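You operate a simulated robot arm through the tools that you are given. There is no shell and no other tool. Be economical: measure what you need, move in short steps, check, and stop when the job is done.

You run a simulated robot arm. Do the job below in one go: nothing can be reset, and whatever is moved stays where it is left.

TASK
Take the short can on the top of the jug table and put it away on the lower passage shelf. Put the tray on the top of the jug table away on the floor under the seed tube. Open the tool drawer, take the yellow block on the top of the jug table and put it away in the inside of the tool drawer and shut the drawer again. Take the green clip from the top of the jug table and put it on the bench top. Open the right bench drawer, take the purple beaker and put it in the inside of the right bench drawer, then shut the drawer. Shut the shed door. Do these in any order. Set down upright: short can, yellow block, purple beaker.

Only the result counts: the job must be done as asked and must still hold three seconds after the hand-in. Knocking over, shifting, dropping, spilling or breaking anything else fails it.

THE ROBOT
A 6-joint arm with a two-finger gripper on a trunk, on a base that drives. Base frame: it is fixed to the floor where the robot stands at the start and does not move with it; the origin is under the middle of the robot, x ahead of it, y to its left, z up; the surface under the hand at the start is at about z = 78. Readings come in cm, degrees, newtons and seconds.
With the tool pointing down near the work surface it reaches from about 40 to 84 cm from the robot's upright axis, wherever it stands. Its first joint turns from -166.0 to 166.0 degrees. Places, roughly: bench top (45x25 cm) [-122, 26, 86]; clip [100, 0, 75]; floor under the seed tube (15x24 cm) [722, 270, 70]; inside of the right bench drawer [-120, 70, 70]; inside of the tool drawer [780, 110, 100]; lower passage shelf (88x22 cm) [936, 98, 92]; purple beaker (6x6x7 cm) [200, 150, 80]; right bench drawer [-110, 70, 70]; shed door [30, -180, 110]; short can (6x6x11 cm) [50, 10, 80]; tool drawer [780, 110, 100]; tray (24x13x4 cm) [70, 10, 80]; yellow block (6x2x4 cm) [80, 10, 80]. Payload 1.66 kg.
Tool frame: the origin (TCP) lies between the finger pads and is the grasp point; the fingertips stand 1.6 cm ahead of it; z points along the fingers, y is the line along which they close. The gripper opens to 11.1 cm. The gripper's body begins 10.4 cm behind the TCP.
Orientation is told as [roll, pitch, yaw] about the base's x, y, z axes, in that order, counted from this pose: with the fingers straight down and closing along the base's y, the tool's x points along the base's -x, its y along +y and its z along -z.

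THE INTERFACE
- The arm moves only by the tool play_rows. Its argument "series" is a list of rows, each a list of 7 numbers: the shift along the tool's x, y, z in units of 40 mm (1.0 is 40 mm), then the turn, a rotation vector about the tool's x, y, z in units of 4 degrees (1.0 is 4 degrees), then the closure, from 0 (fully open) to 1 (shut). In form: [[dx, dy, dz, ax, ay, az, hand], ...]. A call has 1 to 10 rows; each row shifts and turns the commanded pose from where the row before left it, along the tool's axes as they then stand. A call with a number of a shift or a turn outside -1 to 1 is refused whole. A row lasts 0.2 s, in which the tool goes at most 5 cm and 8.6 degrees; a call with a longer step from one row to the next is refused whole, and so is a gripper value outside its range. A pose out of reach is approached as far as the arm can. The call stops where the force on the tool passes 40 N (or 10 N more than at its start, if that is more) or the arm is blocked; 0.2 s more then pass. Each finger halts on what it meets, pressing with about 28 N; the grip force reading is that of the motor and also rises with nothing between the fingers. The clock runs only during rows and for 0.2 s after the last one: add rows that do not move to give the fingers time. It gives the time, the measured TCP pose, the force on the tool (base axes), the opening and the grip force at its end, in the units of the frame above (readings bear some noise), with the torque about the TCP (base axes, N m) and any sound that the robot's microphone picked up.
- Cameras (640 x 400 px; columns grow to the right, rows downward): "scene" is now at [1.34, 23.46, 147.77]; the picture's right is [0.80, -0.60, 0.00], its down [-0.56, -0.75, -0.36] and it looks along [0.22, 0.29, -0.93] (base axes); focal length 214 px, centre (320, 200). "wrist" rides on the gripper at [7, 1.4, -14.3] in the tool frame; the picture's right is [-0.19, 0.98, 0.00], its down [-0.87, -0.17, -0.47] and it looks along [-0.46, -0.09, 0.88] (tool axes); focal length 230 px, centre (320, 200). There is no depth. A picture from a camera that has moved, and an enlarged one, comes with that camera's place and axes in the base frame and with its lens.
- capture(camera): a new picture of that camera. No time passes.
- slide_trunk(by): slides the trunk up (or, below 0, down) by that many cm; the arm and the scene camera ride with it, the base frame stays. It gives what a move gives, with no picture.
- base_move(legs): drives the robot by 1 to 6 legs, each [ahead, left, turn to the left] in cm, cm and degrees, along the robot's own axes; the way and the turn of a leg run together, so that a leg with both is an arc; at most 150 cm and 180 degrees a leg. The arm and the cameras ride along, it lands a little off, and it stops where it bumps. It gives what a move gives.
- aim_head(pan, tilt): turns the head with the scene camera to pan (to the left, within 120 degrees either way) and tilt (down, from -29 to 69), counted from straight ahead of the robot. It gives what a move gives.
- close_up(camera, box): a new picture of the part [left, top, right, bottom] of that camera's present view, enlarged. No time passes.
- finish_job(): hands the job in; it is judged then, once.

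Work in short steps. Places have to be worked out from the pictures, the camera data and where the tool is seen: move nearer, look again, correct. Check each grasp and each placing, and mend what went wrong. You have 217 turns and 218 pictures in all, those below and enlarged ones among them. Open the gripper and draw the arm clear of the work before you hand the job in, unless the task says otherwise; then end with one line.

The tools are called after "Emit:" as name(argument=value, ...) on one line, values as JSON. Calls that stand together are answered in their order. play_rows: Moves the arm, as the interface text tells. Its arguments: {"type":"object","properties":{"series":{"type":"array"}},"required":["series"]} The other tools are called the same way: slide_trunk (by) slides the trunk up or down; base_move (legs) drives the base; aim_head (pan, tilt) turns the head that bears the scene camera; capture (camera) takes a picture; close_up (camera, box) takes an enlarged picture of a part of a camera's view; finish_job () hands the job in.

At the start:

```text
clock: 0.0
ee_pos: [45.13, 24.88, 103.12]
ee_rot: [0.0, 0.1, 0.0]
force: [0.6, -0.7, -0.2]
torque: [0.01, -0.04, 0.01]
width: 11.07
finger_force: 0.1
trunk travel left (down, up): [-10.0, 49.0]
robot x, y, heading: [-0.15, -0.15, -0.1]
head pan, tilt: [53.1, 68.8]
```

scene: 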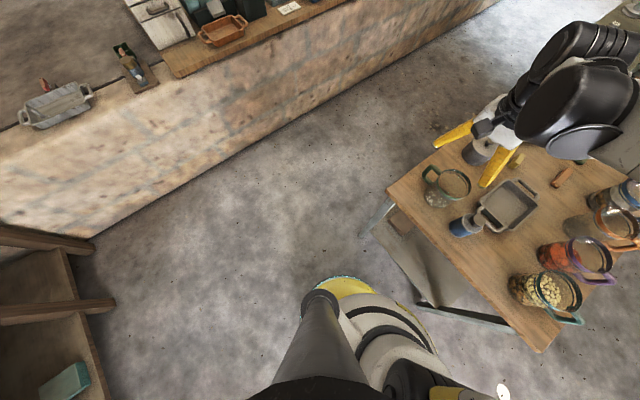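
wrist: 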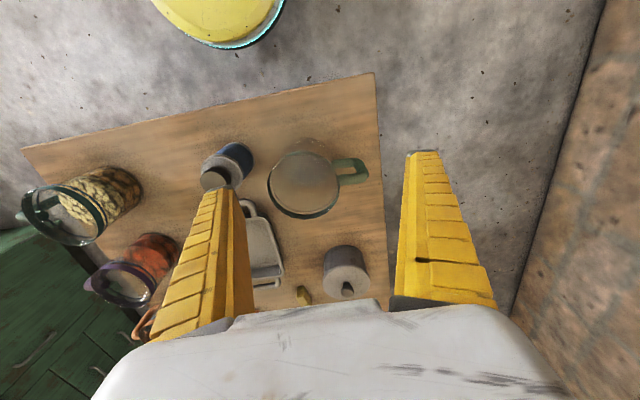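

I'll look around first: the jug table ahead, then other directions.

Emit:
aim_head(pan=0, tilt=45)

Emit:
capture(camera="scene")

Emit:
aim_head(pan=0, tilt=5)

Emit:
capture(camera="scene")

Emit:
aim_head(pan=75, tilt=15)

Emit:
capture(camera="scene")

Emit:
aim_head(pan=-75, tilt=15)

Emit:
capture(camera="scene")

Emit:
aim_head(pan=120, tilt=25)

Emit:
capture(camera="scene")

Emit:
aim_head(pan=-120, tilt=25)

Emit:
capture(camera="scene")

```text
clock: 1.2
ee_pos: [45.14, 24.99, 103.13]
ee_rot: [0.0, 0.0, 0.0]
force: [-0.1, 0.3, -0.3]
torque: [0.02, 0.0, 0.0]
width: 11.1
finger_force: 0.0
trunk travel left (down, up): [-10.0, 49.0]
robot x, y, heading: [0.15, 0.32, -0.1]
head pan, tilt: [0.0, 45.0]
```

```text
215 pictures are left
camera scene: at [6.12, 19.0, 150.65], right [0.0, -1.0, 0.0], down [-0.71, 0.0, -0.71], along [0.71, 0.0, -0.71], focal length 214 px, centre (320, 200)
```

scene: 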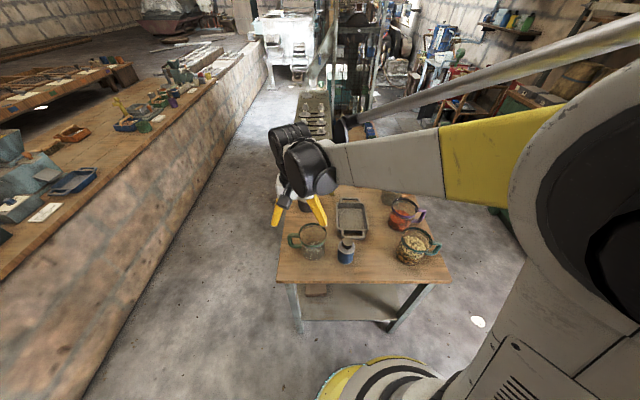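

```text
clock: 2.3
ee_pos: [45.17, 25.0, 103.02]
ee_rot: [-0.1, 0.0, 0.1]
force: [-0.3, 1.0, -0.4]
torque: [0.02, 0.02, 0.03]
width: 11.09
finger_force: 0.0
trunk travel left (down, up): [-10.0, 49.0]
robot x, y, heading: [-0.07, -0.27, 0.1]
head pan, tilt: [0.0, 5.0]
```

```text
214 pictures are left
camera scene: at [7.18, 18.99, 156.95], right [0.0, -1.0, 0.0], down [-0.09, 0.0, -1.0], along [1.0, 0.0, -0.09], focal length 214 px, centre (320, 200)
```

scene: 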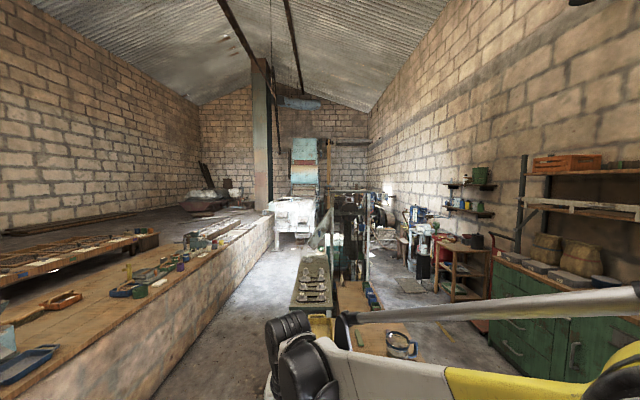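

```text
clock: 3.8
ee_pos: [45.12, 25.06, 103.19]
ee_rot: [0.0, -0.1, 0.0]
force: [-0.5, 0.1, -0.1]
torque: [-0.04, 0.01, 0.0]
width: 11.13
finger_force: 0.1
trunk travel left (down, up): [-10.0, 49.0]
robot x, y, heading: [0.15, -0.29, -0.2]
head pan, tilt: [75.0, 15.0]
```

```text
213 pictures are left
camera scene: at [0.41, 28.01, 155.34], right [0.97, -0.26, 0.0], down [-0.07, -0.25, -0.97], along [0.25, 0.93, -0.26], focal length 214 px, centre (320, 200)
```

scene: 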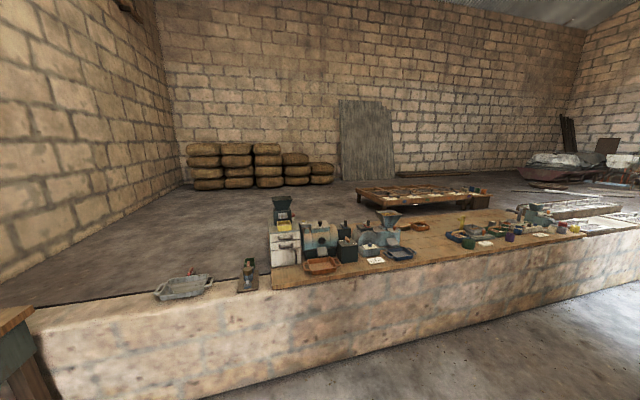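

```text
clock: 6.1
ee_pos: [45.11, 24.95, 103.08]
ee_rot: [0.0, -0.1, 0.0]
force: [0.0, -0.3, 1.1]
torque: [-0.01, -0.04, 0.05]
width: 11.1
finger_force: 0.0
trunk travel left (down, up): [-10.0, 49.0]
robot x, y, heading: [0.31, -0.29, 0.1]
head pan, tilt: [-75.0, 15.0]
```

```text
212 pictures are left
camera scene: at [0.41, 9.97, 155.34], right [-0.97, -0.26, 0.0], down [-0.07, 0.25, -0.97], along [0.25, -0.93, -0.26], focal length 214 px, centre (320, 200)
```

scene: 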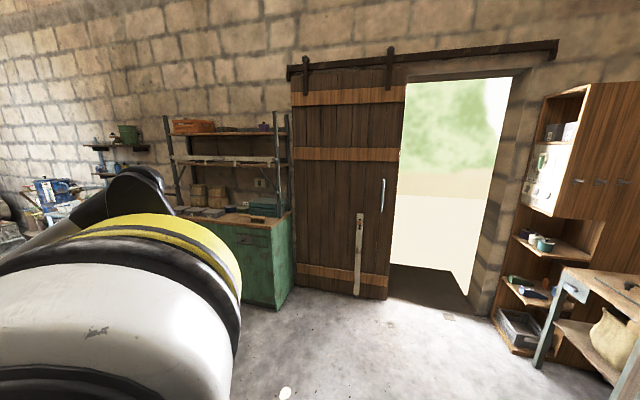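

```text
clock: 9.0
ee_pos: [45.06, 25.01, 103.02]
ee_rot: [0.0, 0.0, 0.0]
force: [0.7, -0.2, -0.3]
torque: [0.01, -0.04, -0.03]
width: 11.11
finger_force: 0.0
trunk travel left (down, up): [-10.0, 49.0]
robot x, y, heading: [-0.05, -0.16, -0.1]
head pan, tilt: [120.0, 25.0]
```

```text
211 pictures are left
camera scene: at [-6.61, 26.97, 153.71], right [0.87, 0.5, 0.0], down [0.21, -0.37, -0.91], along [-0.45, 0.79, -0.42], focal length 214 px, centre (320, 200)
```

scene: 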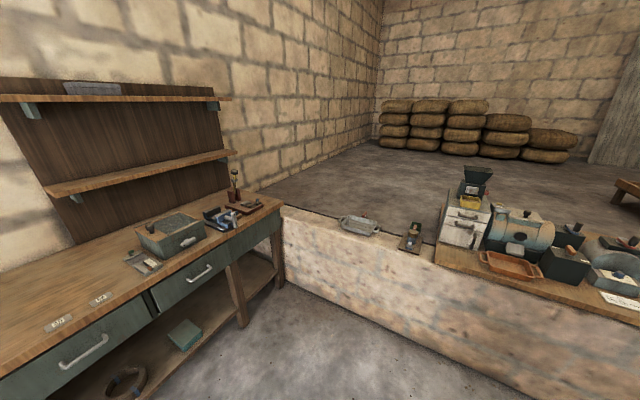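

```text
clock: 12.4
ee_pos: [44.98, 24.99, 103.14]
ee_rot: [-0.1, 0.0, 0.0]
force: [-0.2, -0.1, -1.5]
torque: [-0.01, 0.0, 0.0]
width: 11.08
finger_force: 0.0
trunk travel left (down, up): [-10.0, 49.0]
robot x, y, heading: [0.24, 0.15, -0.2]
head pan, tilt: [-120.0, 25.0]
```

```text
210 pictures are left
camera scene: at [-6.61, 11.01, 153.71], right [-0.87, 0.5, 0.0], down [0.21, 0.37, -0.91], along [-0.45, -0.79, -0.42], focal length 214 px, centre (320, 200)
```

scene: 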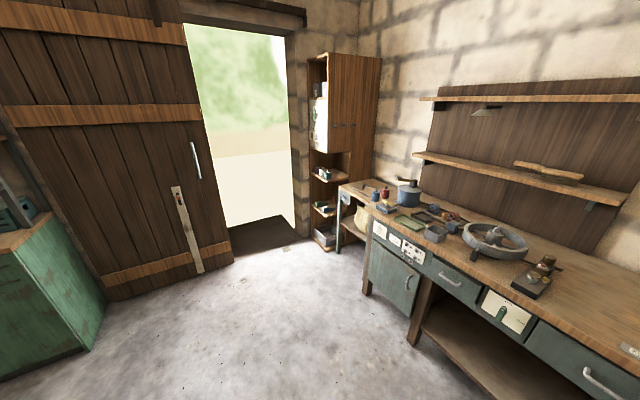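

Now closer looks at the table, the ledge, and ahead down the passage.

Emit:
aim_head(pan=10, tilt=55)

Emit:
close_up(camera="scene", box=[260, 60, 480, 240])

Emit:
aim_head(pan=40, tilt=20)

Emit:
close_up(camera="scene", box=[150, 130, 470, 330])

Emit:
aim_head(pan=0, tilt=15)

Emit:
close_up(camera="scene", box=[240, 90, 500, 260])

Emit:
close_up(camera="wrist", box=[120, 100, 420, 310])

```text
clock: 14.5
ee_pos: [45.06, 25.09, 103.12]
ee_rot: [-0.1, 0.0, 0.0]
force: [0.2, -0.1, -0.6]
torque: [0.0, 0.03, -0.05]
width: 11.12
finger_force: 0.0
trunk travel left (down, up): [-10.0, 49.0]
robot x, y, heading: [0.09, 0.09, 0.0]
head pan, tilt: [10.0, 55.0]
```

```text
2.22 times, centred on (370, 150) of scene
camera zoom: at [5.09, 20.24, 149.31], right [0.17, -0.98, 0.0], down [-0.81, -0.14, -0.57], along [0.56, 0.1, -0.82], focal length 477 px, centre (209, 311)
```

zoom: 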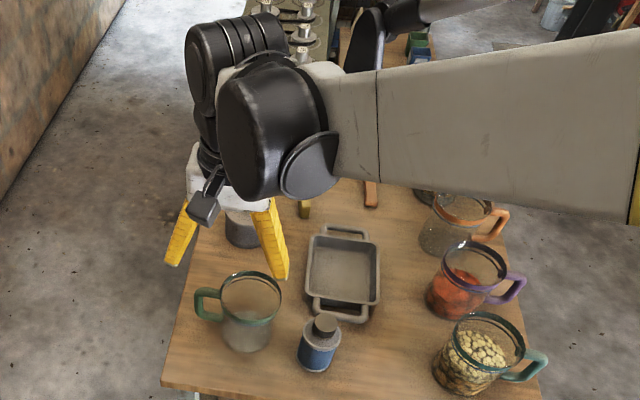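

```text
clock: 15.5
ee_pos: [45.13, 25.01, 103.11]
ee_rot: [-0.1, 0.0, 0.0]
force: [-0.1, 0.5, 0.2]
torque: [-0.03, -0.02, 0.0]
width: 11.11
finger_force: 0.0
trunk travel left (down, up): [-10.0, 49.0]
robot x, y, heading: [0.14, -0.56, 0.0]
head pan, tilt: [40.0, 20.0]
```

```text
2.00 times, centred on (310, 230) of scene
camera zoom: at [5.13, 24.97, 154.51], right [0.64, -0.77, 0.0], down [-0.26, -0.22, -0.94], along [0.72, 0.6, -0.34], focal length 429 px, centre (340, 140)
```

zoom: 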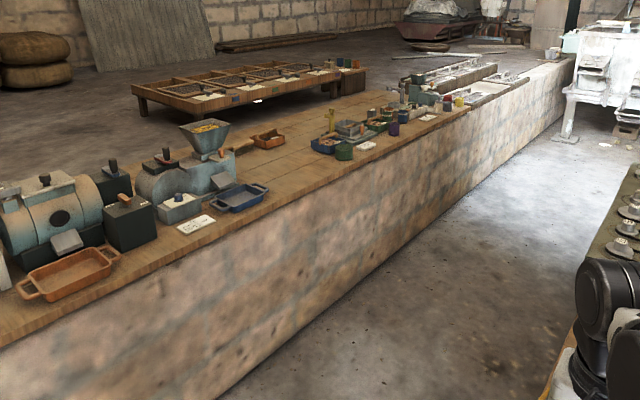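

```text
clock: 16.6
ee_pos: [45.17, 25.08, 103.14]
ee_rot: [0.0, 0.0, 0.0]
force: [0.0, 0.5, 0.1]
torque: [0.01, -0.02, 0.0]
width: 11.06
finger_force: 0.1
trunk travel left (down, up): [-10.0, 49.0]
robot x, y, heading: [0.21, 0.09, 0.2]
head pan, tilt: [0.0, 15.0]
```

```text
2.35 times, centred on (370, 175) of scene
camera zoom: at [7.33, 19.0, 155.33], right [0.0, -1.0, 0.0], down [-0.26, 0.0, -0.97], along [0.97, 0.0, -0.26], focal length 505 px, centre (202, 259)
```

zoom: 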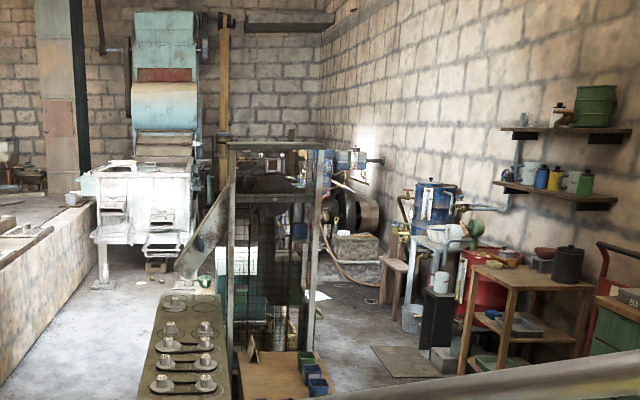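

```text
1.90 times, centred on (270, 205) of wrist
camera zoom: at [38.09, 26.29, 117.41], right [0.19, 0.98, 0.0], down [0.87, -0.17, 0.47], along [0.46, -0.09, -0.88], focal length 438 px, centre (415, 190)
```

zoom: 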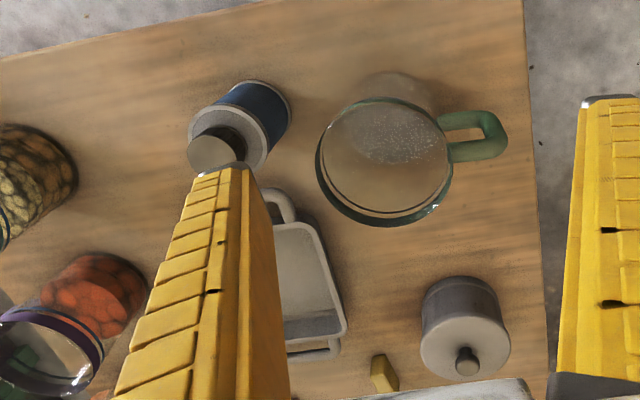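

The blue can is at about (48, 8), so it matches the short can. I'll raise the trunk to see the whole table top.

Emit:
slide_trunk(by=25)

Emit:
capture(camera="wrist")

Emit:
aim_head(pan=0, tilt=55)

Emit:
capture(camera="scene")

```text
clock: 19.1
ee_pos: [45.15, 24.95, 128.09]
ee_rot: [0.0, -0.1, 0.0]
force: [0.1, 0.5, 0.3]
torque: [0.0, -0.03, -0.01]
width: 11.08
finger_force: 0.0
trunk travel left (down, up): [-35.0, 24.0]
robot x, y, heading: [-0.03, 0.34, -0.0]
head pan, tilt: [0.0, 15.0]
```

```text
205 pictures are left
camera wrist: at [38.09, 26.29, 142.4], right [0.19, 0.98, 0.0], down [0.87, -0.17, 0.47], along [0.46, -0.09, -0.88], focal length 230 px, centre (320, 200)
```

wrist: 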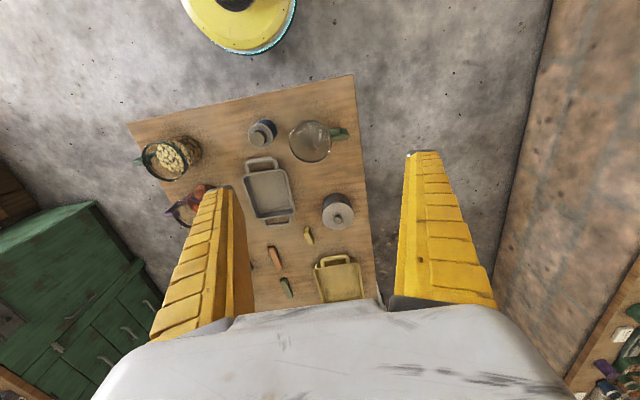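

```text
clock: 20.2
ee_pos: [45.18, 24.98, 128.13]
ee_rot: [-0.1, 0.0, 0.0]
force: [-0.3, -0.1, 0.3]
torque: [-0.02, 0.0, -0.02]
width: 11.1
finger_force: 0.1
trunk travel left (down, up): [-35.0, 24.0]
robot x, y, heading: [-0.25, -0.33, -0.1]
head pan, tilt: [0.0, 55.0]
```

```text
204 pictures are left
camera scene: at [5.2, 18.99, 174.32], right [0.0, -1.0, 0.0], down [-0.82, 0.0, -0.57], along [0.57, 0.0, -0.82], focal length 214 px, centre (320, 200)
```

scene: 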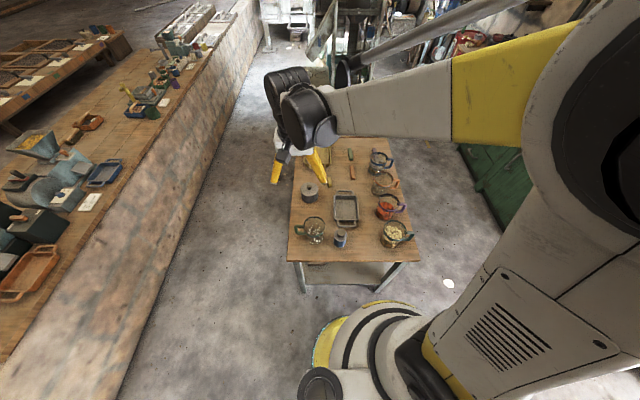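

Layout is clear: blue can, grey tray, yellow block, orange block, green clip, plus a yellow tray near the far end. I'll stand at the table's left (passage) side, facing it, from where everything is within reach.

Emit:
base_move(legs=[[0, 78, 0], [0, 0, -90], [0, 78, 0]])

Emit:
aim_head(pan=0, tilt=60)

Emit:
capture(camera="scene")

Emit:
capture(camera="wrist")

```text
clock: 32.0
ee_pos: [103.21, 33.56, 128.12]
ee_rot: [0.0, 0.0, -89.5]
force: [-0.3, 0.2, 0.3]
torque: [0.02, 0.0, 0.04]
width: 11.09
finger_force: 0.1
trunk travel left (down, up): [-35.0, 24.0]
robot x, y, heading: [77.94, 78.4, -89.5]
head pan, tilt: [0.0, 55.0]
```

```text
clock: 32.6
ee_pos: [103.12, 33.59, 128.15]
ee_rot: [-0.1, 0.0, -89.4]
force: [0.5, -0.1, 0.3]
torque: [0.01, 0.03, -0.02]
width: 11.1
finger_force: 0.0
trunk travel left (down, up): [-35.0, 24.0]
robot x, y, heading: [77.65, 78.88, -89.7]
head pan, tilt: [0.0, 60.0]
```

```text
203 pictures are left
camera scene: at [96.72, 73.98, 173.71], right [-1.0, -0.01, 0.0], down [-0.01, 0.87, -0.5], along [0.0, -0.5, -0.87], focal length 214 px, centre (320, 200)
```

scene: 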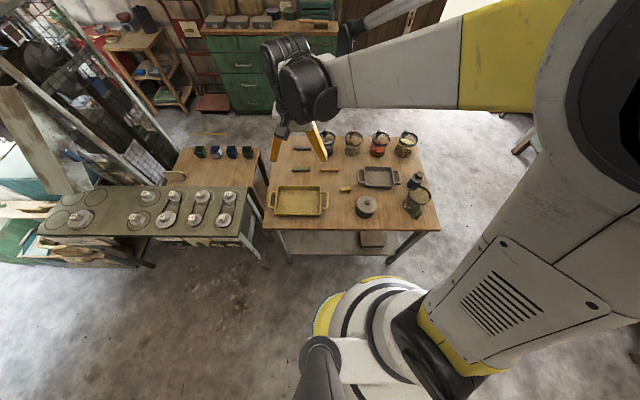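

```text
202 pictures are left
camera wrist: at [104.32, 40.52, 142.41], right [0.98, -0.18, 0.0], down [-0.16, -0.87, 0.47], along [-0.09, -0.46, -0.88], focal length 230 px, centre (320, 200)
```

wrist: 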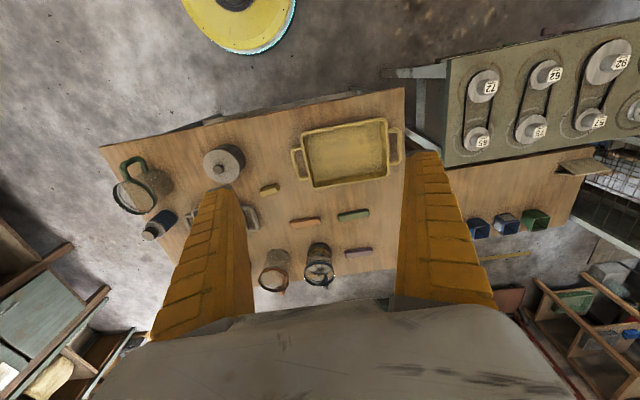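

Grey tray measures 24x13 (centre ~ (67,5)), so it's the target, not the yellow one. The green clip is at about (107,-1.5), lying along x; I'll lower the trunk and turn the hand to close along y.

Emit:
slide_trunk(by=-25)

Emit:
play_rows(series=[[0, 0, 0, 0, 0, -1, 0], [0, 0, 0, 0, 0, -1, 0], [0, 0, 0, 0, 0, -1, 0], [0, 0, 0, 0, 0, -1, 0], [0, 0, 0, 0, 0, -1, 0], [0, 0, 0, 0, 0, -1, 0], [0, 0, 0, 0, 0, -1, 0], [0, 0, 0, 0, 0, -1, 0], [0, 0, 0, 0, 0, -1, 0], [0, 0, 0, 0, 0, -1, 0]])

Emit:
play_rows(series=[[0, 0, 0, 0, 0, -1, 0], [0, 0, 0, 0, 0, -1, 0], [0, 0, 0, 0, 0, -1, 0], [0, 0, 0, 0, 0, -1, 0], [0, 0, 0, 0, 0, -1, 0], [0, 0, 0, 0, 0, -1, 0], [0, 0, 0, 0, 0, -1, 0], [0, 0, 0, 0, 0, -1, 0], [0, 0, 0, 0, 0, -1, 0], [0, 0, 0, 0, 0, -1, 0]])

Emit:
capture(camera="wrist")

```text
clock: 35.2
ee_pos: [103.06, 33.66, 103.13]
ee_rot: [0.1, 0.0, -89.5]
force: [1.0, -0.3, 0.0]
torque: [-0.01, 0.0, 0.01]
width: 11.09
finger_force: 0.0
trunk travel left (down, up): [-10.0, 49.0]
robot x, y, heading: [77.18, 78.22, -89.6]
head pan, tilt: [0.0, 60.0]
```

```text
clock: 37.4
ee_pos: [103.09, 33.52, 103.13]
ee_rot: [0.0, 0.1, -49.4]
force: [0.4, 0.5, -0.1]
torque: [-0.01, -0.01, -0.01]
width: 11.1
finger_force: 0.1
trunk travel left (down, up): [-10.0, 49.0]
robot x, y, heading: [77.75, 79.0, -89.6]
head pan, tilt: [0.0, 60.0]
```

```text
clock: 39.6
ee_pos: [103.16, 33.61, 103.22]
ee_rot: [0.1, 0.0, -9.4]
force: [0.4, -0.1, 0.2]
torque: [0.02, -0.01, -0.03]
width: 11.12
finger_force: 0.1
trunk travel left (down, up): [-10.0, 49.0]
robot x, y, heading: [77.71, 78.47, -89.6]
head pan, tilt: [0.0, 60.0]
```

```text
201 pictures are left
camera wrist: at [96.4, 36.01, 117.41], right [0.35, 0.94, 0.0], down [0.83, -0.31, 0.47], along [0.44, -0.16, -0.88], focal length 230 px, centre (320, 200)
```

wrist: 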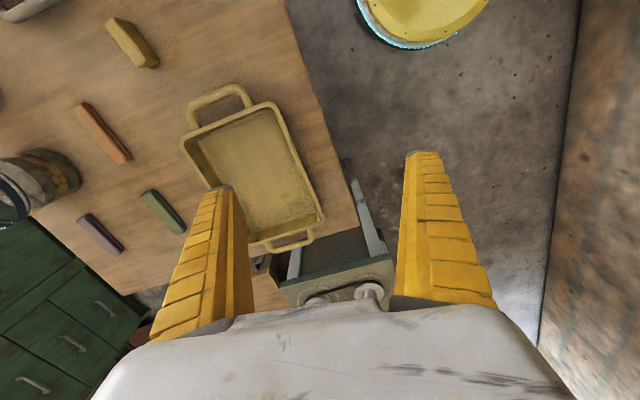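

The clip sits at about (107.4,-0.8), a bit at the reach limit, so I'll nudge the base 8 cm toward the table and 10 cm along it.

Emit:
base_move(legs=[[8, 10, 0]])

Emit:
play_rows(series=[[0, 0, 0, 0, 0, -1, 0], [0, 0, 0, 0, 0, -1, 0], [0, 0, 0, 0, 0, -1, 0], [0, 0, 0, 0, 0, -0.5, 0], [0, -1, 0, 0, 0, 0, 0], [0.4, -1, 0, 0, 0, 0, 0], [0.4, -1, 0, 0, 0, 0, 0], [0.4, -1, 0, 0, 0, 0, 0]])

Emit:
capture(camera="wrist")

```text
clock: 40.9
ee_pos: [113.26, 25.67, 103.18]
ee_rot: [0.0, -0.1, -9.4]
force: [0.4, 0.2, 0.0]
torque: [0.04, 0.03, 0.03]
width: 11.08
finger_force: 0.1
trunk travel left (down, up): [-10.0, 49.0]
robot x, y, heading: [87.68, 70.4, -89.4]
head pan, tilt: [0.0, 60.0]
```

```text
clock: 42.7
ee_pos: [109.78, 9.33, 102.95]
ee_rot: [0.0, 0.1, 4.7]
force: [0.1, 0.6, 0.5]
torque: [0.01, -0.01, -0.01]
width: 11.1
finger_force: 0.1
trunk travel left (down, up): [-10.0, 49.0]
robot x, y, heading: [87.97, 70.45, -89.3]
head pan, tilt: [0.0, 60.0]
```

```text
200 pictures are left
camera wrist: at [102.6, 10.06, 117.31], right [0.11, 0.99, 0.0], down [0.88, -0.1, 0.47], along [0.47, -0.05, -0.88], focal length 230 px, centre (320, 200)
```

wrist: 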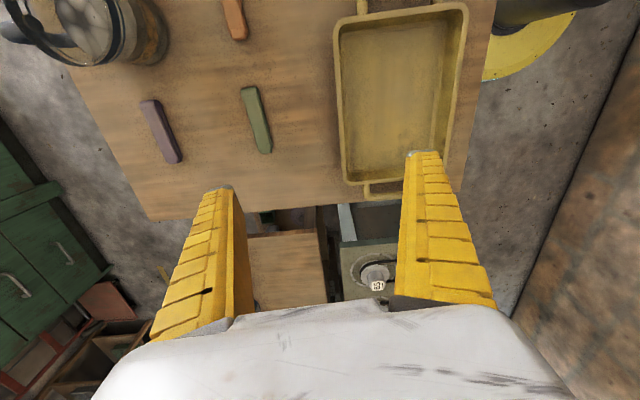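

The clip is at (107.5,-0.8), along x. I'll straighten the hand, move over it and descend to about z=84.

Emit:
play_rows(series=[[0, 0, 0, 0, 0, 1, 0.4], [0, -0.9, 0, 0, 0, 0.2, 0.4], [0.57, -0.9, 0, 0, 0, 0, 0.4], [0, -0.73, 0.5, 0, 0, 0, 0.4], [0, 0, 1, 0, 0, 0, 0.4], [0, 0, 1, 0, 0, 0, 0.4], [0, 0, 1, 0, 0, 0, 0.4], [0, 0, 1, 0, 0, 0, 0.4]])

Emit:
capture(camera="wrist")

```text
clock: 44.5
ee_pos: [107.54, -0.81, 85.04]
ee_rot: [0.0, 0.0, -0.2]
force: [0.0, -0.6, -0.6]
torque: [-0.03, -0.02, -0.02]
width: 6.82
finger_force: 1.1
trunk travel left (down, up): [-10.0, 49.0]
robot x, y, heading: [87.74, 71.1, -89.4]
head pan, tilt: [0.0, 60.0]
```

```text
199 pictures are left
camera wrist: at [100.36, 0.62, 99.42], right [0.19, 0.98, 0.0], down [0.86, -0.17, 0.47], along [0.46, -0.09, -0.88], focal length 230 px, centre (320, 200)
```

wrist: 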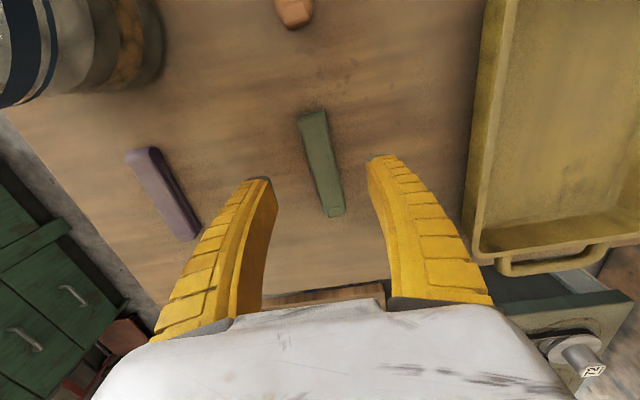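

Well centred. Descend to z≈80.5 and close.

Emit:
play_rows(series=[[0, 0, 0.6, 0, 0, 0, 0.4], [0, 0, 0.5, 0, 0, 0, 0.4], [0, 0, 0, 0, 0, 0, 1], [0, 0, 0, 0, 0, 0, 1], [0, 0, 0, 0, 0, 0, 1]])

Emit:
capture(camera="wrist")

```text
clock: 45.7
ee_pos: [107.29, -0.72, 80.8]
ee_rot: [-0.1, -0.1, -0.2]
force: [1.0, -3.6, 12.6]
torque: [-0.06, -0.05, -0.03]
width: 1.49
finger_force: 28.1
trunk travel left (down, up): [-10.0, 49.0]
robot x, y, heading: [87.75, 70.56, -89.3]
head pan, tilt: [0.0, 60.0]
```

```text
198 pictures are left
camera wrist: at [100.34, 0.66, 95.1], right [0.19, 0.98, 0.0], down [0.86, -0.17, 0.47], along [0.46, -0.09, -0.88], focal length 230 px, centre (320, 200)
```

wrist: 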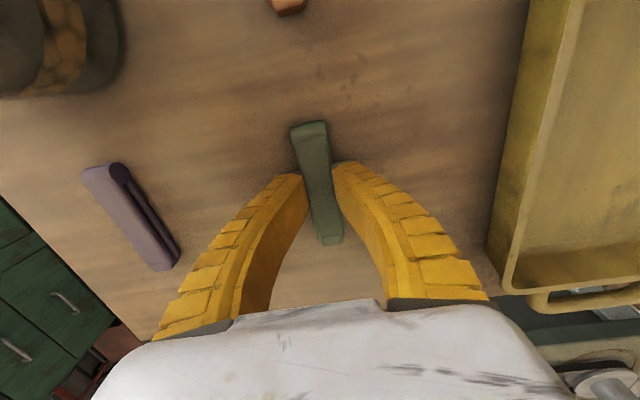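

Clip is gripped. Lift it and pull the arm in before driving.

Emit:
play_rows(series=[[0, 0, -1, 0, 0, 0, 1], [0, 0, -1, 0, 0, 0, 1], [0, 0, -1, 0, 0, 0, 1], [0, 0, -1, 0, 0, 0, 1], [0, 0, -1, 0, 0, 0, 1], [0, 0, -1, 0, 0, 0, 1], [0, 0, -1, 0, 0, 0, 1]])

Emit:
play_rows(series=[[0.5, 1, 0, 0, 0, 0, 1], [0.5, 1, 0, 0, 0, 0, 1], [0.5, 1, 0, 0, 0, 0, 1], [0.5, 1, 0, 0, 0, 0, 1], [0.5, 1, 0, 0, 0, 0, 1], [0.5, 1, 0, 0, 0, 0, 1]])

Emit:
capture(camera="wrist")

```text
clock: 47.3
ee_pos: [107.46, -0.71, 108.75]
ee_rot: [0.0, -0.1, -0.1]
force: [0.8, 0.0, 0.1]
torque: [0.02, -0.02, 0.01]
width: 0.0
finger_force: 27.8
trunk travel left (down, up): [-10.0, 49.0]
robot x, y, heading: [87.99, 70.84, -89.7]
head pan, tilt: [0.0, 60.0]
```

```text
clock: 48.7
ee_pos: [95.35, 23.58, 108.68]
ee_rot: [0.0, -0.1, -0.2]
force: [-0.1, -0.5, -0.1]
torque: [-0.02, 0.0, 0.0]
width: 0.01
finger_force: 28.3
trunk travel left (down, up): [-10.0, 49.0]
robot x, y, heading: [87.66, 70.3, -89.4]
head pan, tilt: [0.0, 60.0]
```

```text
197 pictures are left
camera wrist: at [88.41, 24.88, 122.94], right [0.19, 0.98, 0.0], down [0.86, -0.17, 0.47], along [0.46, -0.09, -0.88], focal length 230 px, centre (320, 200)
```

wrist: 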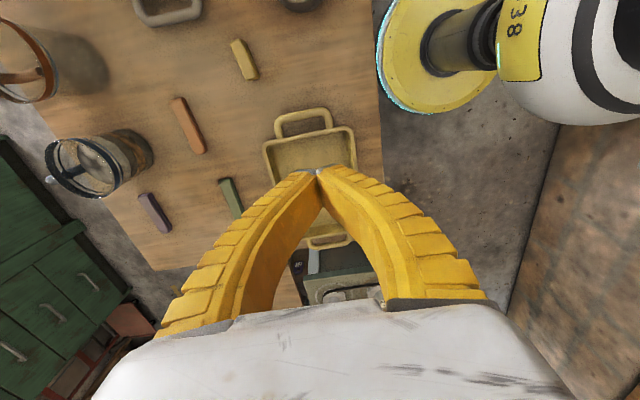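

The clip slipped: the tips only caught its top. It lies at about (107.3, 1); go back over it and look closer.

Emit:
play_rows(series=[[-0.5, -0.95, 0, 0, 0, 0, 0.4], [-0.5, -0.95, 0, 0, 0, 0, 0.4], [-0.5, -0.95, 0, 0, 0, 0, 0.4], [-0.5, -0.95, 0, 0, 0, 0, 0.4], [-0.5, -0.95, 0, 0, 0, 0, 0.4], [-0.5, -0.95, 0.8, 0, 0, 0, 0.4], [0, 0, 1, 0, 0, 0, 0.4], [0, 0, 1, 0, 0, 0, 0.4], [0, 0, 1, 0, 0, 0, 0.4], [0, 0, 1, 0, 0, 0, 0.4]])

Emit:
capture(camera="wrist")

```text
refused: row 6 steps farther than a row can; nothing moved
```

```text
196 pictures are left
camera wrist: at [88.41, 24.88, 122.94], right [0.19, 0.98, 0.0], down [0.86, -0.17, 0.47], along [0.46, -0.09, -0.88], focal length 230 px, centre (320, 200)
```

wrist: 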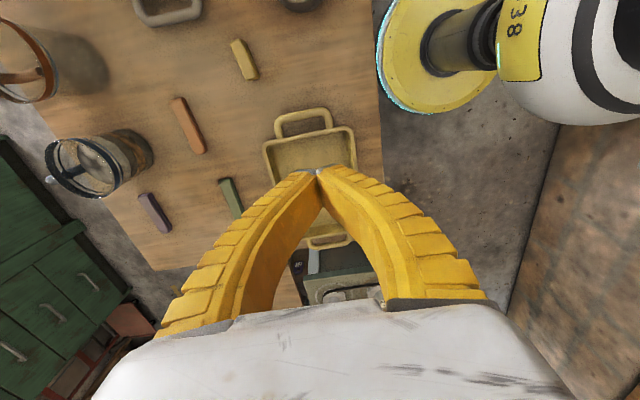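

That row stepped too far (5 cm a row); split it.

Emit:
play_rows(series=[[-0.5, -0.95, 0, 0, 0, 0, 0.4], [-0.5, -0.95, 0, 0, 0, 0, 0.4], [-0.5, -0.95, 0, 0, 0, 0, 0.4], [-0.5, -0.95, 0, 0, 0, 0, 0.4], [-0.5, -0.95, 0, 0, 0, 0, 0.4], [-0.5, -0.95, 0, 0, 0, 0, 0.4], [0, 0, 1, 0, 0, 0, 0.4], [0, 0, 1, 0, 0, 0, 0.4], [0, 0, 1, 0, 0, 0, 0.4], [0, 0, 1, 0, 0, 0, 0.4]])

Emit:
play_rows(series=[[0, 0, 1, 0, 0, 0, 0.4], [0, 0, 0.6, 0, 0, 0, 0.4]])

Emit:
capture(camera="wrist")

```text
clock: 50.9
ee_pos: [107.41, 0.6, 92.77]
ee_rot: [0.0, 0.0, -0.2]
force: [-0.7, 0.9, -0.5]
torque: [-0.04, 0.03, -0.03]
width: 6.82
finger_force: 1.6
trunk travel left (down, up): [-10.0, 49.0]
robot x, y, heading: [87.65, 70.46, -89.3]
head pan, tilt: [0.0, 60.0]
```

```text
clock: 51.5
ee_pos: [107.36, 0.48, 86.23]
ee_rot: [0.0, 0.0, -0.2]
force: [-0.3, -0.8, -0.7]
torque: [0.03, 0.01, 0.02]
width: 6.85
finger_force: 1.5
trunk travel left (down, up): [-10.0, 49.0]
robot x, y, heading: [87.5, 70.22, -89.6]
head pan, tilt: [0.0, 60.0]
```

```text
195 pictures are left
camera wrist: at [100.36, 1.77, 100.55], right [0.19, 0.98, 0.0], down [0.86, -0.17, 0.47], along [0.46, -0.09, -0.88], focal length 230 px, centre (320, 200)
```

wrist: 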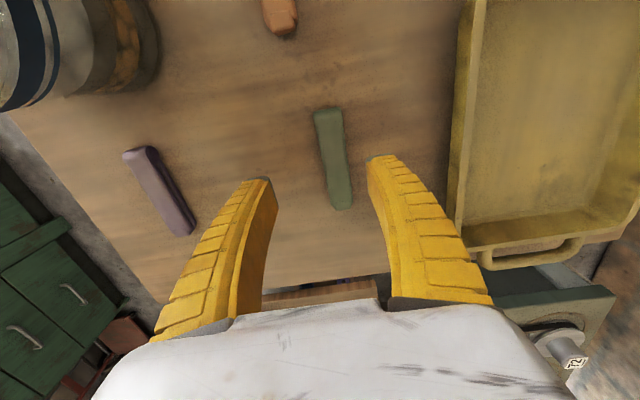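

Clip centre now (107.6,1.8). Shift 1.3 cm, go down to z≈79.7 and close.

Emit:
play_rows(series=[[0, 0.33, 0, 0, 0, 0.3, 0.4], [0, 0, 1, 0, 0, 0, 0.4], [0, 0, 0.4, 0, 0, 0, 0.4], [0, 0, 0.22, 0, 0, 0, 0.4]])

```text
clock: 52.5
ee_pos: [107.33, 1.91, 79.79]
ee_rot: [-0.1, 0.0, -1.4]
force: [-0.3, -0.1, 0.0]
torque: [-0.02, -0.02, -0.02]
width: 6.84
finger_force: 0.8
trunk travel left (down, up): [-10.0, 49.0]
robot x, y, heading: [87.63, 70.54, -89.7]
head pan, tilt: [0.0, 60.0]
```

No contact yet; go down gently a little more.

Emit:
play_rows(series=[[0, 0, 0.1, 0, 0, 0, 0.4], [0, 0, 0.1, 0, 0, 0, 0.4]])

```text
clock: 53.1
ee_pos: [107.42, 1.79, 79.4]
ee_rot: [0.0, 0.0, -1.5]
force: [-0.2, 0.8, 20.9]
torque: [0.16, 0.03, 0.15]
width: 7.19
finger_force: 2.4
trunk travel left (down, up): [-10.0, 49.0]
robot x, y, heading: [88.06, 70.5, -89.2]
head pan, tilt: [0.0, 60.0]
stopped in row 2: the force on the tool passed its limit at 48 N (the readings are from after the stop); the commanded pose is now the measured one
```

Table contact gives its top at z≈77.8. Back off 2 mm and close.

Emit:
play_rows(series=[[0, 0, -0.07, 0, 0, 0, 0.4], [0, 0, 0, 0, 0, 0, 1], [0, 0, 0, 0, 0, 0, 1], [0, 0, 0, 0, 0, 0, 1], [0, 0, -0.3, 0, 0, 0, 1], [0, 0, -1, 0, 0, 0, 1], [0, 0, -1, 0, 0, 0, 1]])

Emit:
capture(camera="wrist")

```text
clock: 54.7
ee_pos: [107.43, 1.8, 88.83]
ee_rot: [-0.1, 0.0, -1.4]
force: [-0.2, 0.7, -0.1]
torque: [0.0, 0.04, -0.01]
width: 1.73
finger_force: 27.8
trunk travel left (down, up): [-10.0, 49.0]
robot x, y, heading: [88.03, 70.46, -89.4]
head pan, tilt: [0.0, 60.0]
```

```text
194 pictures are left
camera wrist: at [100.41, 3.36, 103.16], right [0.21, 0.98, 0.0], down [0.86, -0.19, 0.47], along [0.46, -0.1, -0.88], focal length 230 px, centre (320, 200)
```

wrist: 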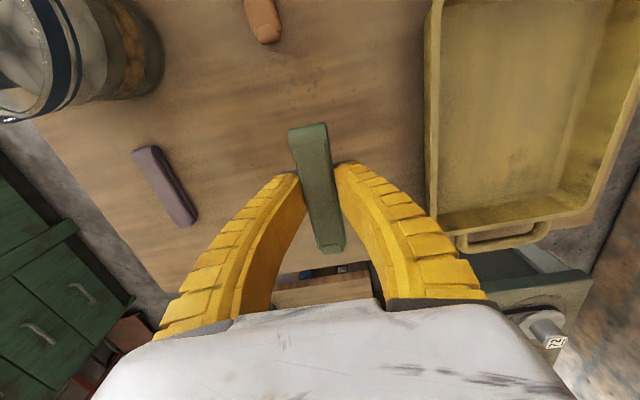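

Held now (1.73 cm). Lift higher and retract toward the robot.

Emit:
play_rows(series=[[0, 0, -1, 0, 0, 0, 1], [0, 0, -1, 0, 0, 0, 1], [0, 0, -1, 0, 0, 0, 1], [0, 0, -1, 0, 0, 0, 1], [0, 0, -1, 0, 0, 0, 1], [0, 0, -1, 0, 0, 0, 1]])

Emit:
play_rows(series=[[0.5, 1, 0, 0, 0, 0, 1], [0.5, 1, 0, 0, 0, 0, 1], [0.5, 1, 0, 0, 0, 0, 1], [0.5, 1, 0, 0, 0, 0, 1], [0.5, 1, 0, 0, 0, 0, 1], [0.5, 1, 0, 0, 0, 0, 1]])

Emit:
base_move(legs=[[-10, 0, 0], [0, -108, 0], [0, 0, -90]])

Emit:
aim_head(pan=0, tilt=40)

Emit:
capture(camera="scene")

```text
clock: 56.1
ee_pos: [107.35, 1.82, 112.91]
ee_rot: [-0.1, 0.0, -1.3]
force: [0.5, -0.7, -0.8]
torque: [0.0, -0.04, 0.0]
width: 1.73
finger_force: 27.9
trunk travel left (down, up): [-10.0, 49.0]
robot x, y, heading: [87.72, 70.68, -89.2]
head pan, tilt: [0.0, 60.0]
```

```text
clock: 57.5
ee_pos: [95.86, 26.14, 112.74]
ee_rot: [-0.1, 0.0, -1.4]
force: [-0.1, 0.7, -0.5]
torque: [0.01, -0.01, -0.01]
width: 1.71
finger_force: 28.1
trunk travel left (down, up): [-10.0, 49.0]
robot x, y, heading: [87.91, 70.37, -89.6]
head pan, tilt: [0.0, 60.0]
```

```text
clock: 67.6
ee_pos: [-65.61, 72.35, 112.68]
ee_rot: [0.0, 0.0, -92.6]
force: [-0.2, 0.0, 0.2]
torque: [0.01, -0.03, -0.03]
width: 1.72
finger_force: 28.3
trunk travel left (down, up): [-10.0, 49.0]
robot x, y, heading: [-20.78, 79.93, 179.6]
head pan, tilt: [0.0, 60.0]
```

```text
clock: 68.5
ee_pos: [-65.66, 72.25, 112.76]
ee_rot: [-0.1, 0.0, -92.5]
force: [-0.6, -0.9, -0.9]
torque: [0.0, 0.0, -0.02]
width: 1.73
finger_force: 28.0
trunk travel left (down, up): [-10.0, 49.0]
robot x, y, heading: [-20.58, 79.53, 179.5]
head pan, tilt: [0.0, 40.0]
```

```text
193 pictures are left
camera scene: at [-27.44, 60.78, 151.37], right [0.01, 1.0, 0.0], down [0.64, -0.01, -0.77], along [-0.77, 0.01, -0.64], focal length 214 px, centre (320, 200)
```

scene: 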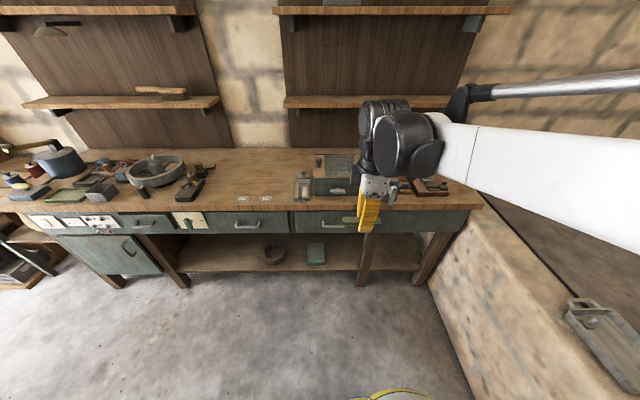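

Free bench area at (-122,26) confirmed. Drive up to it.

Emit:
base_move(legs=[[35, 45, 0]])

Emit:
play_rows(series=[[0, -1, 0, 0, 0, 0, 1], [0, -1, 0, 0, 0, 0, 1], [0, -1, 0, 0, 0, 0, 1], [0, -1, 0, 0, 0, 0, 1], [0, -1, 0, 0, 0, 0, 1], [0, 0, 1, 0, 0, 0, 1], [0, 0, 1, 0, 0, 0, 1], [0, 0, 1, 0, 0, 0, 1], [0, 0, 1, 0, 0, 0, 1]])

Emit:
capture(camera="wrist")

Emit:
capture(camera="scene")

```text
clock: 71.7
ee_pos: [-100.4, 27.48, 112.78]
ee_rot: [0.0, 0.0, -92.3]
force: [-0.2, -0.3, 0.1]
torque: [-0.01, 0.01, 0.02]
width: 1.71
finger_force: 27.7
trunk travel left (down, up): [-10.0, 49.0]
robot x, y, heading: [-55.56, 35.04, 179.8]
head pan, tilt: [0.0, 40.0]
```

```text
clock: 73.7
ee_pos: [-120.43, 28.37, 96.64]
ee_rot: [0.0, 0.0, -92.4]
force: [0.1, 0.5, -0.8]
torque: [-0.02, -0.02, 0.0]
width: 1.73
finger_force: 28.0
trunk travel left (down, up): [-10.0, 49.0]
robot x, y, heading: [-55.73, 34.99, 179.7]
head pan, tilt: [0.0, 40.0]
```

```text
192 pictures are left
camera wrist: at [-118.9, 35.25, 111.0], right [0.97, -0.23, 0.0], down [-0.2, -0.86, 0.47], along [-0.11, -0.46, -0.88], focal length 230 px, centre (320, 200)
```

wrist: 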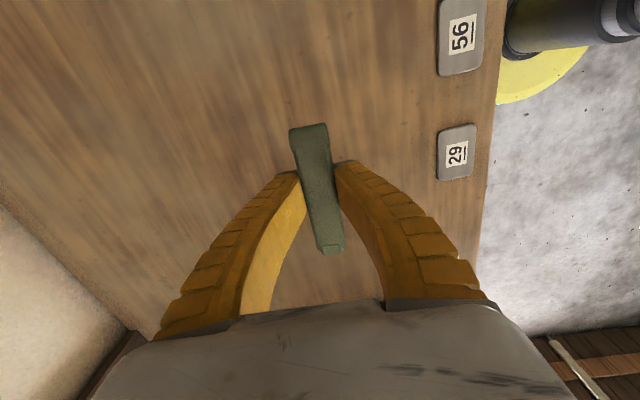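

```text
191 pictures are left
camera scene: at [-62.31, 16.1, 151.38], right [0.0, 1.0, 0.0], down [0.64, 0.0, -0.77], along [-0.77, 0.0, -0.64], focal length 214 px, centre (320, 200)
```

scene: 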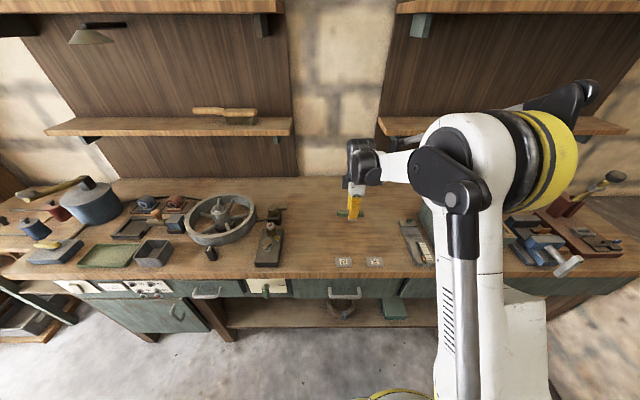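

Clear spot. Descend stepwise till contact.

Emit:
play_rows(series=[[0, 0, 1, 0, 0, 0, 1], [0, 0, 0.7, 0, 0, 0, 1], [0, 0, 0.15, 0, 0, 0, 1]])

Emit:
play_rows(series=[[0, 0, 0.1, 0, 0, 0, 1], [0, 0, 0.1, 0, 0, 0, 1]])

Emit:
capture(camera="wrist")

```text
clock: 74.5
ee_pos: [-120.41, 28.27, 89.27]
ee_rot: [-0.1, 0.1, -92.3]
force: [0.4, 0.9, 0.1]
torque: [-0.01, -0.01, -0.01]
width: 1.71
finger_force: 28.2
trunk travel left (down, up): [-10.0, 49.0]
robot x, y, heading: [-55.51, 35.18, 179.7]
head pan, tilt: [0.0, 40.0]
```

```text
clock: 75.1
ee_pos: [-120.47, 28.2, 88.5]
ee_rot: [0.0, 0.1, -92.3]
force: [-1.0, -0.8, -0.1]
torque: [0.0, 0.01, 0.02]
width: 1.73
finger_force: 27.8
trunk travel left (down, up): [-10.0, 49.0]
robot x, y, heading: [-55.57, 35.19, 179.8]
head pan, tilt: [0.0, 40.0]
```

```text
190 pictures are left
camera wrist: at [-118.86, 35.14, 102.77], right [0.97, -0.23, 0.0], down [-0.2, -0.86, 0.47], along [-0.11, -0.46, -0.88], focal length 230 px, centre (320, 200)
```

wrist: 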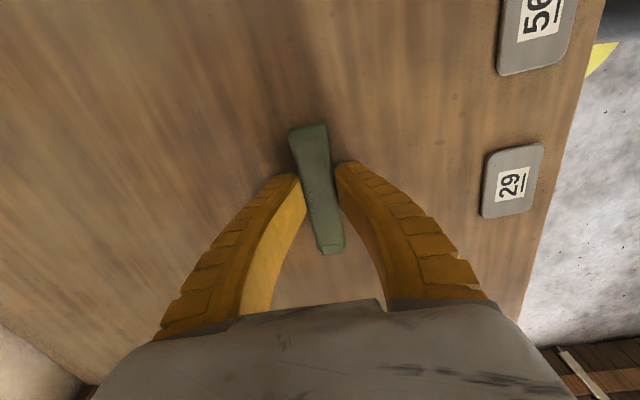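

Not touching yet; continue in small steps.

Emit:
play_rows(series=[[0, 0, 0.1, 0, 0, 0, 1], [0, 0, 0.08, 0, 0, 0, 1]])

Emit:
play_rows(series=[[0, 0, 0.06, 0, 0, 0, 1], [0, 0, 0.06, 0, 0, 0, 1]])

```text
clock: 75.7
ee_pos: [-120.44, 28.27, 87.91]
ee_rot: [0.0, -0.1, -92.2]
force: [0.2, -0.4, -0.4]
torque: [0.01, 0.0, 0.0]
width: 1.72
finger_force: 27.7
trunk travel left (down, up): [-10.0, 49.0]
robot x, y, heading: [-55.57, 35.28, 179.6]
head pan, tilt: [0.0, 40.0]
```

```text
clock: 76.3
ee_pos: [-120.37, 28.21, 87.42]
ee_rot: [-0.1, -0.1, -92.3]
force: [-3.4, -1.1, 16.2]
torque: [-0.13, -0.01, -0.04]
width: 2.21
finger_force: 27.9
trunk travel left (down, up): [-10.0, 49.0]
robot x, y, heading: [-55.69, 35.03, 179.5]
head pan, tilt: [0.0, 40.0]
```

Touching the bench. Release and rise.

Emit:
play_rows(series=[[0, 0, -0.03, 0, 0, 0, 0.6], [0, 0, 0, 0, 0, 0, 0.6], [0, 0, -0.3, 0, 0, 0, 0.6], [0, 0, -1, 0, 0, 0, 0.6], [0, 0, -1, 0, 0, 0, 0.6], [0, 0, -1, 0, 0, 0, 0.6], [0, 0, -1, 0, 0, 0, 0.6], [0, 0, -1, 0, 0, 0, 0.6], [0, 0, -1, 0, 0, 0, 0.6]])

Emit:
capture(camera="wrist")

Emit:
aim_head(pan=-45, tilt=45)

Emit:
capture(camera="scene")

```text
clock: 78.3
ee_pos: [-120.55, 28.24, 112.75]
ee_rot: [-0.1, 0.0, -92.2]
force: [-0.2, 0.3, -0.9]
torque: [0.02, 0.0, 0.03]
width: 4.66
finger_force: 1.3
trunk travel left (down, up): [-10.0, 49.0]
robot x, y, heading: [-55.56, 35.18, 179.8]
head pan, tilt: [0.0, 40.0]
```

```text
189 pictures are left
camera wrist: at [-118.88, 35.09, 126.92], right [0.97, -0.23, 0.0], down [-0.2, -0.86, 0.47], along [-0.11, -0.46, -0.88], focal length 230 px, centre (320, 200)
```

wrist: 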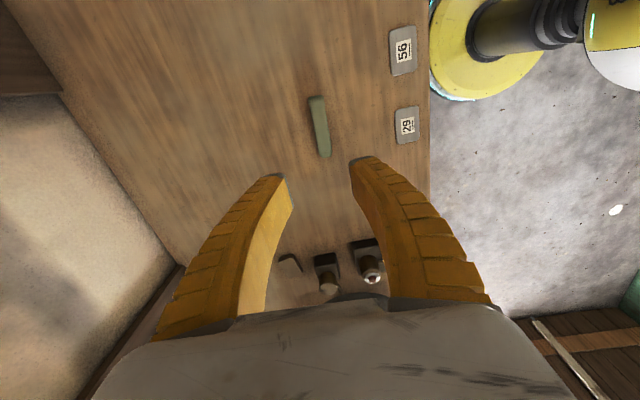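

```text
clock: 79.4
ee_pos: [-120.47, 28.26, 112.51]
ee_rot: [-0.1, 0.0, -92.3]
force: [0.4, 0.0, 0.6]
torque: [-0.02, 0.0, -0.03]
width: 4.68
finger_force: 2.0
trunk travel left (down, up): [-10.0, 49.0]
robot x, y, heading: [-55.8, 34.84, 179.6]
head pan, tilt: [-45.0, 45.0]
```

```text
188 pictures are left
camera scene: at [-59.51, 21.83, 150.65], right [0.71, 0.7, 0.0], down [0.5, -0.5, -0.71], along [-0.5, 0.5, -0.71], focal length 214 px, centre (320, 200)
```

scene: 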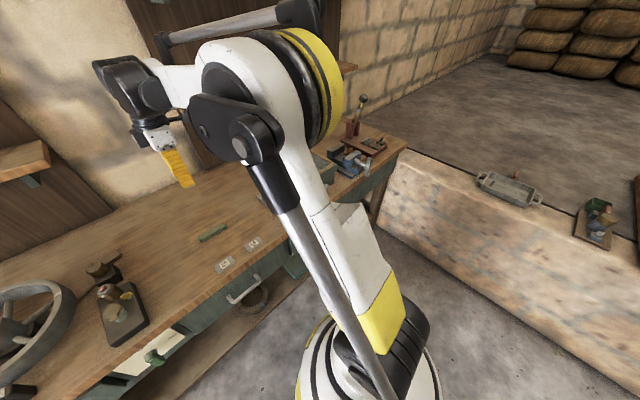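

Clip is on the bench top. Next the right bench drawer: back off to stand in front of it and look at its handle.

Emit:
base_move(legs=[[-38, -34, 0]])

Emit:
aim_head(pan=-10, tilt=45)

Emit:
close_up(camera="scene", box=[200, 80, 440, 230])

Emit:
play_rows(series=[[0, 0, 0, 1, 0, 0, 0.5], [0, 0, 0, 1, 0, 0, 0.5], [0, 0, 0, 1, 0, 0, 0.5], [0, 0, 0, 1, 0, 0, 0.5], [0, 0, 0, 1, 0, 0, 0.5], [0, 0, 0, 1, 0, 0, 0.5], [0, 0, 0, 1, 0, 0, 0.5], [0, 0, 0, 1, 0, 0, 0.5], [0, 0, 0, 1, 0, 0, 0.5], [0, 0, 0, 1, 0, 0, 0.5]])

```text
clock: 82.4
ee_pos: [-82.07, 61.79, 112.59]
ee_rot: [-0.1, 0.0, -92.2]
force: [-0.5, 0.3, 0.1]
torque: [-0.02, -0.01, 0.02]
width: 4.67
finger_force: 1.8
trunk travel left (down, up): [-10.0, 49.0]
robot x, y, heading: [-16.93, 68.36, 180.1]
head pan, tilt: [-45.0, 45.0]
```

```text
clock: 83.4
ee_pos: [-82.08, 61.79, 112.6]
ee_rot: [-0.1, 0.0, -92.2]
force: [0.2, 1.2, -0.2]
torque: [0.03, -0.03, -0.05]
width: 4.69
finger_force: 1.4
trunk travel left (down, up): [-10.0, 49.0]
robot x, y, heading: [-17.48, 68.94, 179.9]
head pan, tilt: [-10.0, 45.0]
```

```text
2.67 times, centred on (320, 155) of scene
camera zoom: at [-23.33, 51.22, 150.65], right [0.18, 0.98, 0.0], down [0.7, -0.13, -0.71], along [-0.7, 0.13, -0.71], focal length 572 px, centre (320, 320)
```

zoom: 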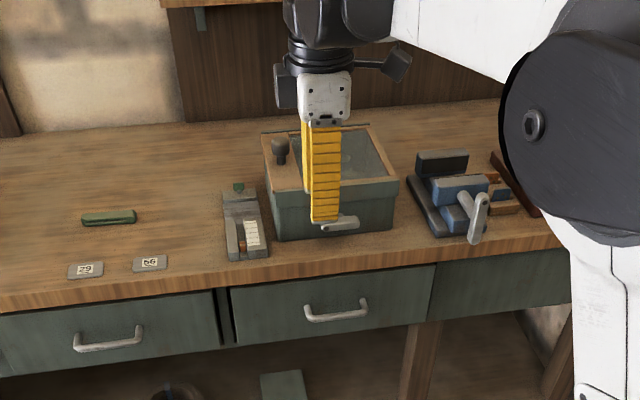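

```text
clock: 85.6
ee_pos: [-82.06, 61.75, 112.54]
ee_rot: [-40.0, 0.0, -92.2]
force: [-0.4, -0.1, 0.2]
torque: [0.01, -0.02, -0.01]
width: 5.75
finger_force: 1.7
trunk travel left (down, up): [-10.0, 49.0]
robot x, y, heading: [-17.4, 68.65, 179.9]
head pan, tilt: [-10.0, 45.0]
```

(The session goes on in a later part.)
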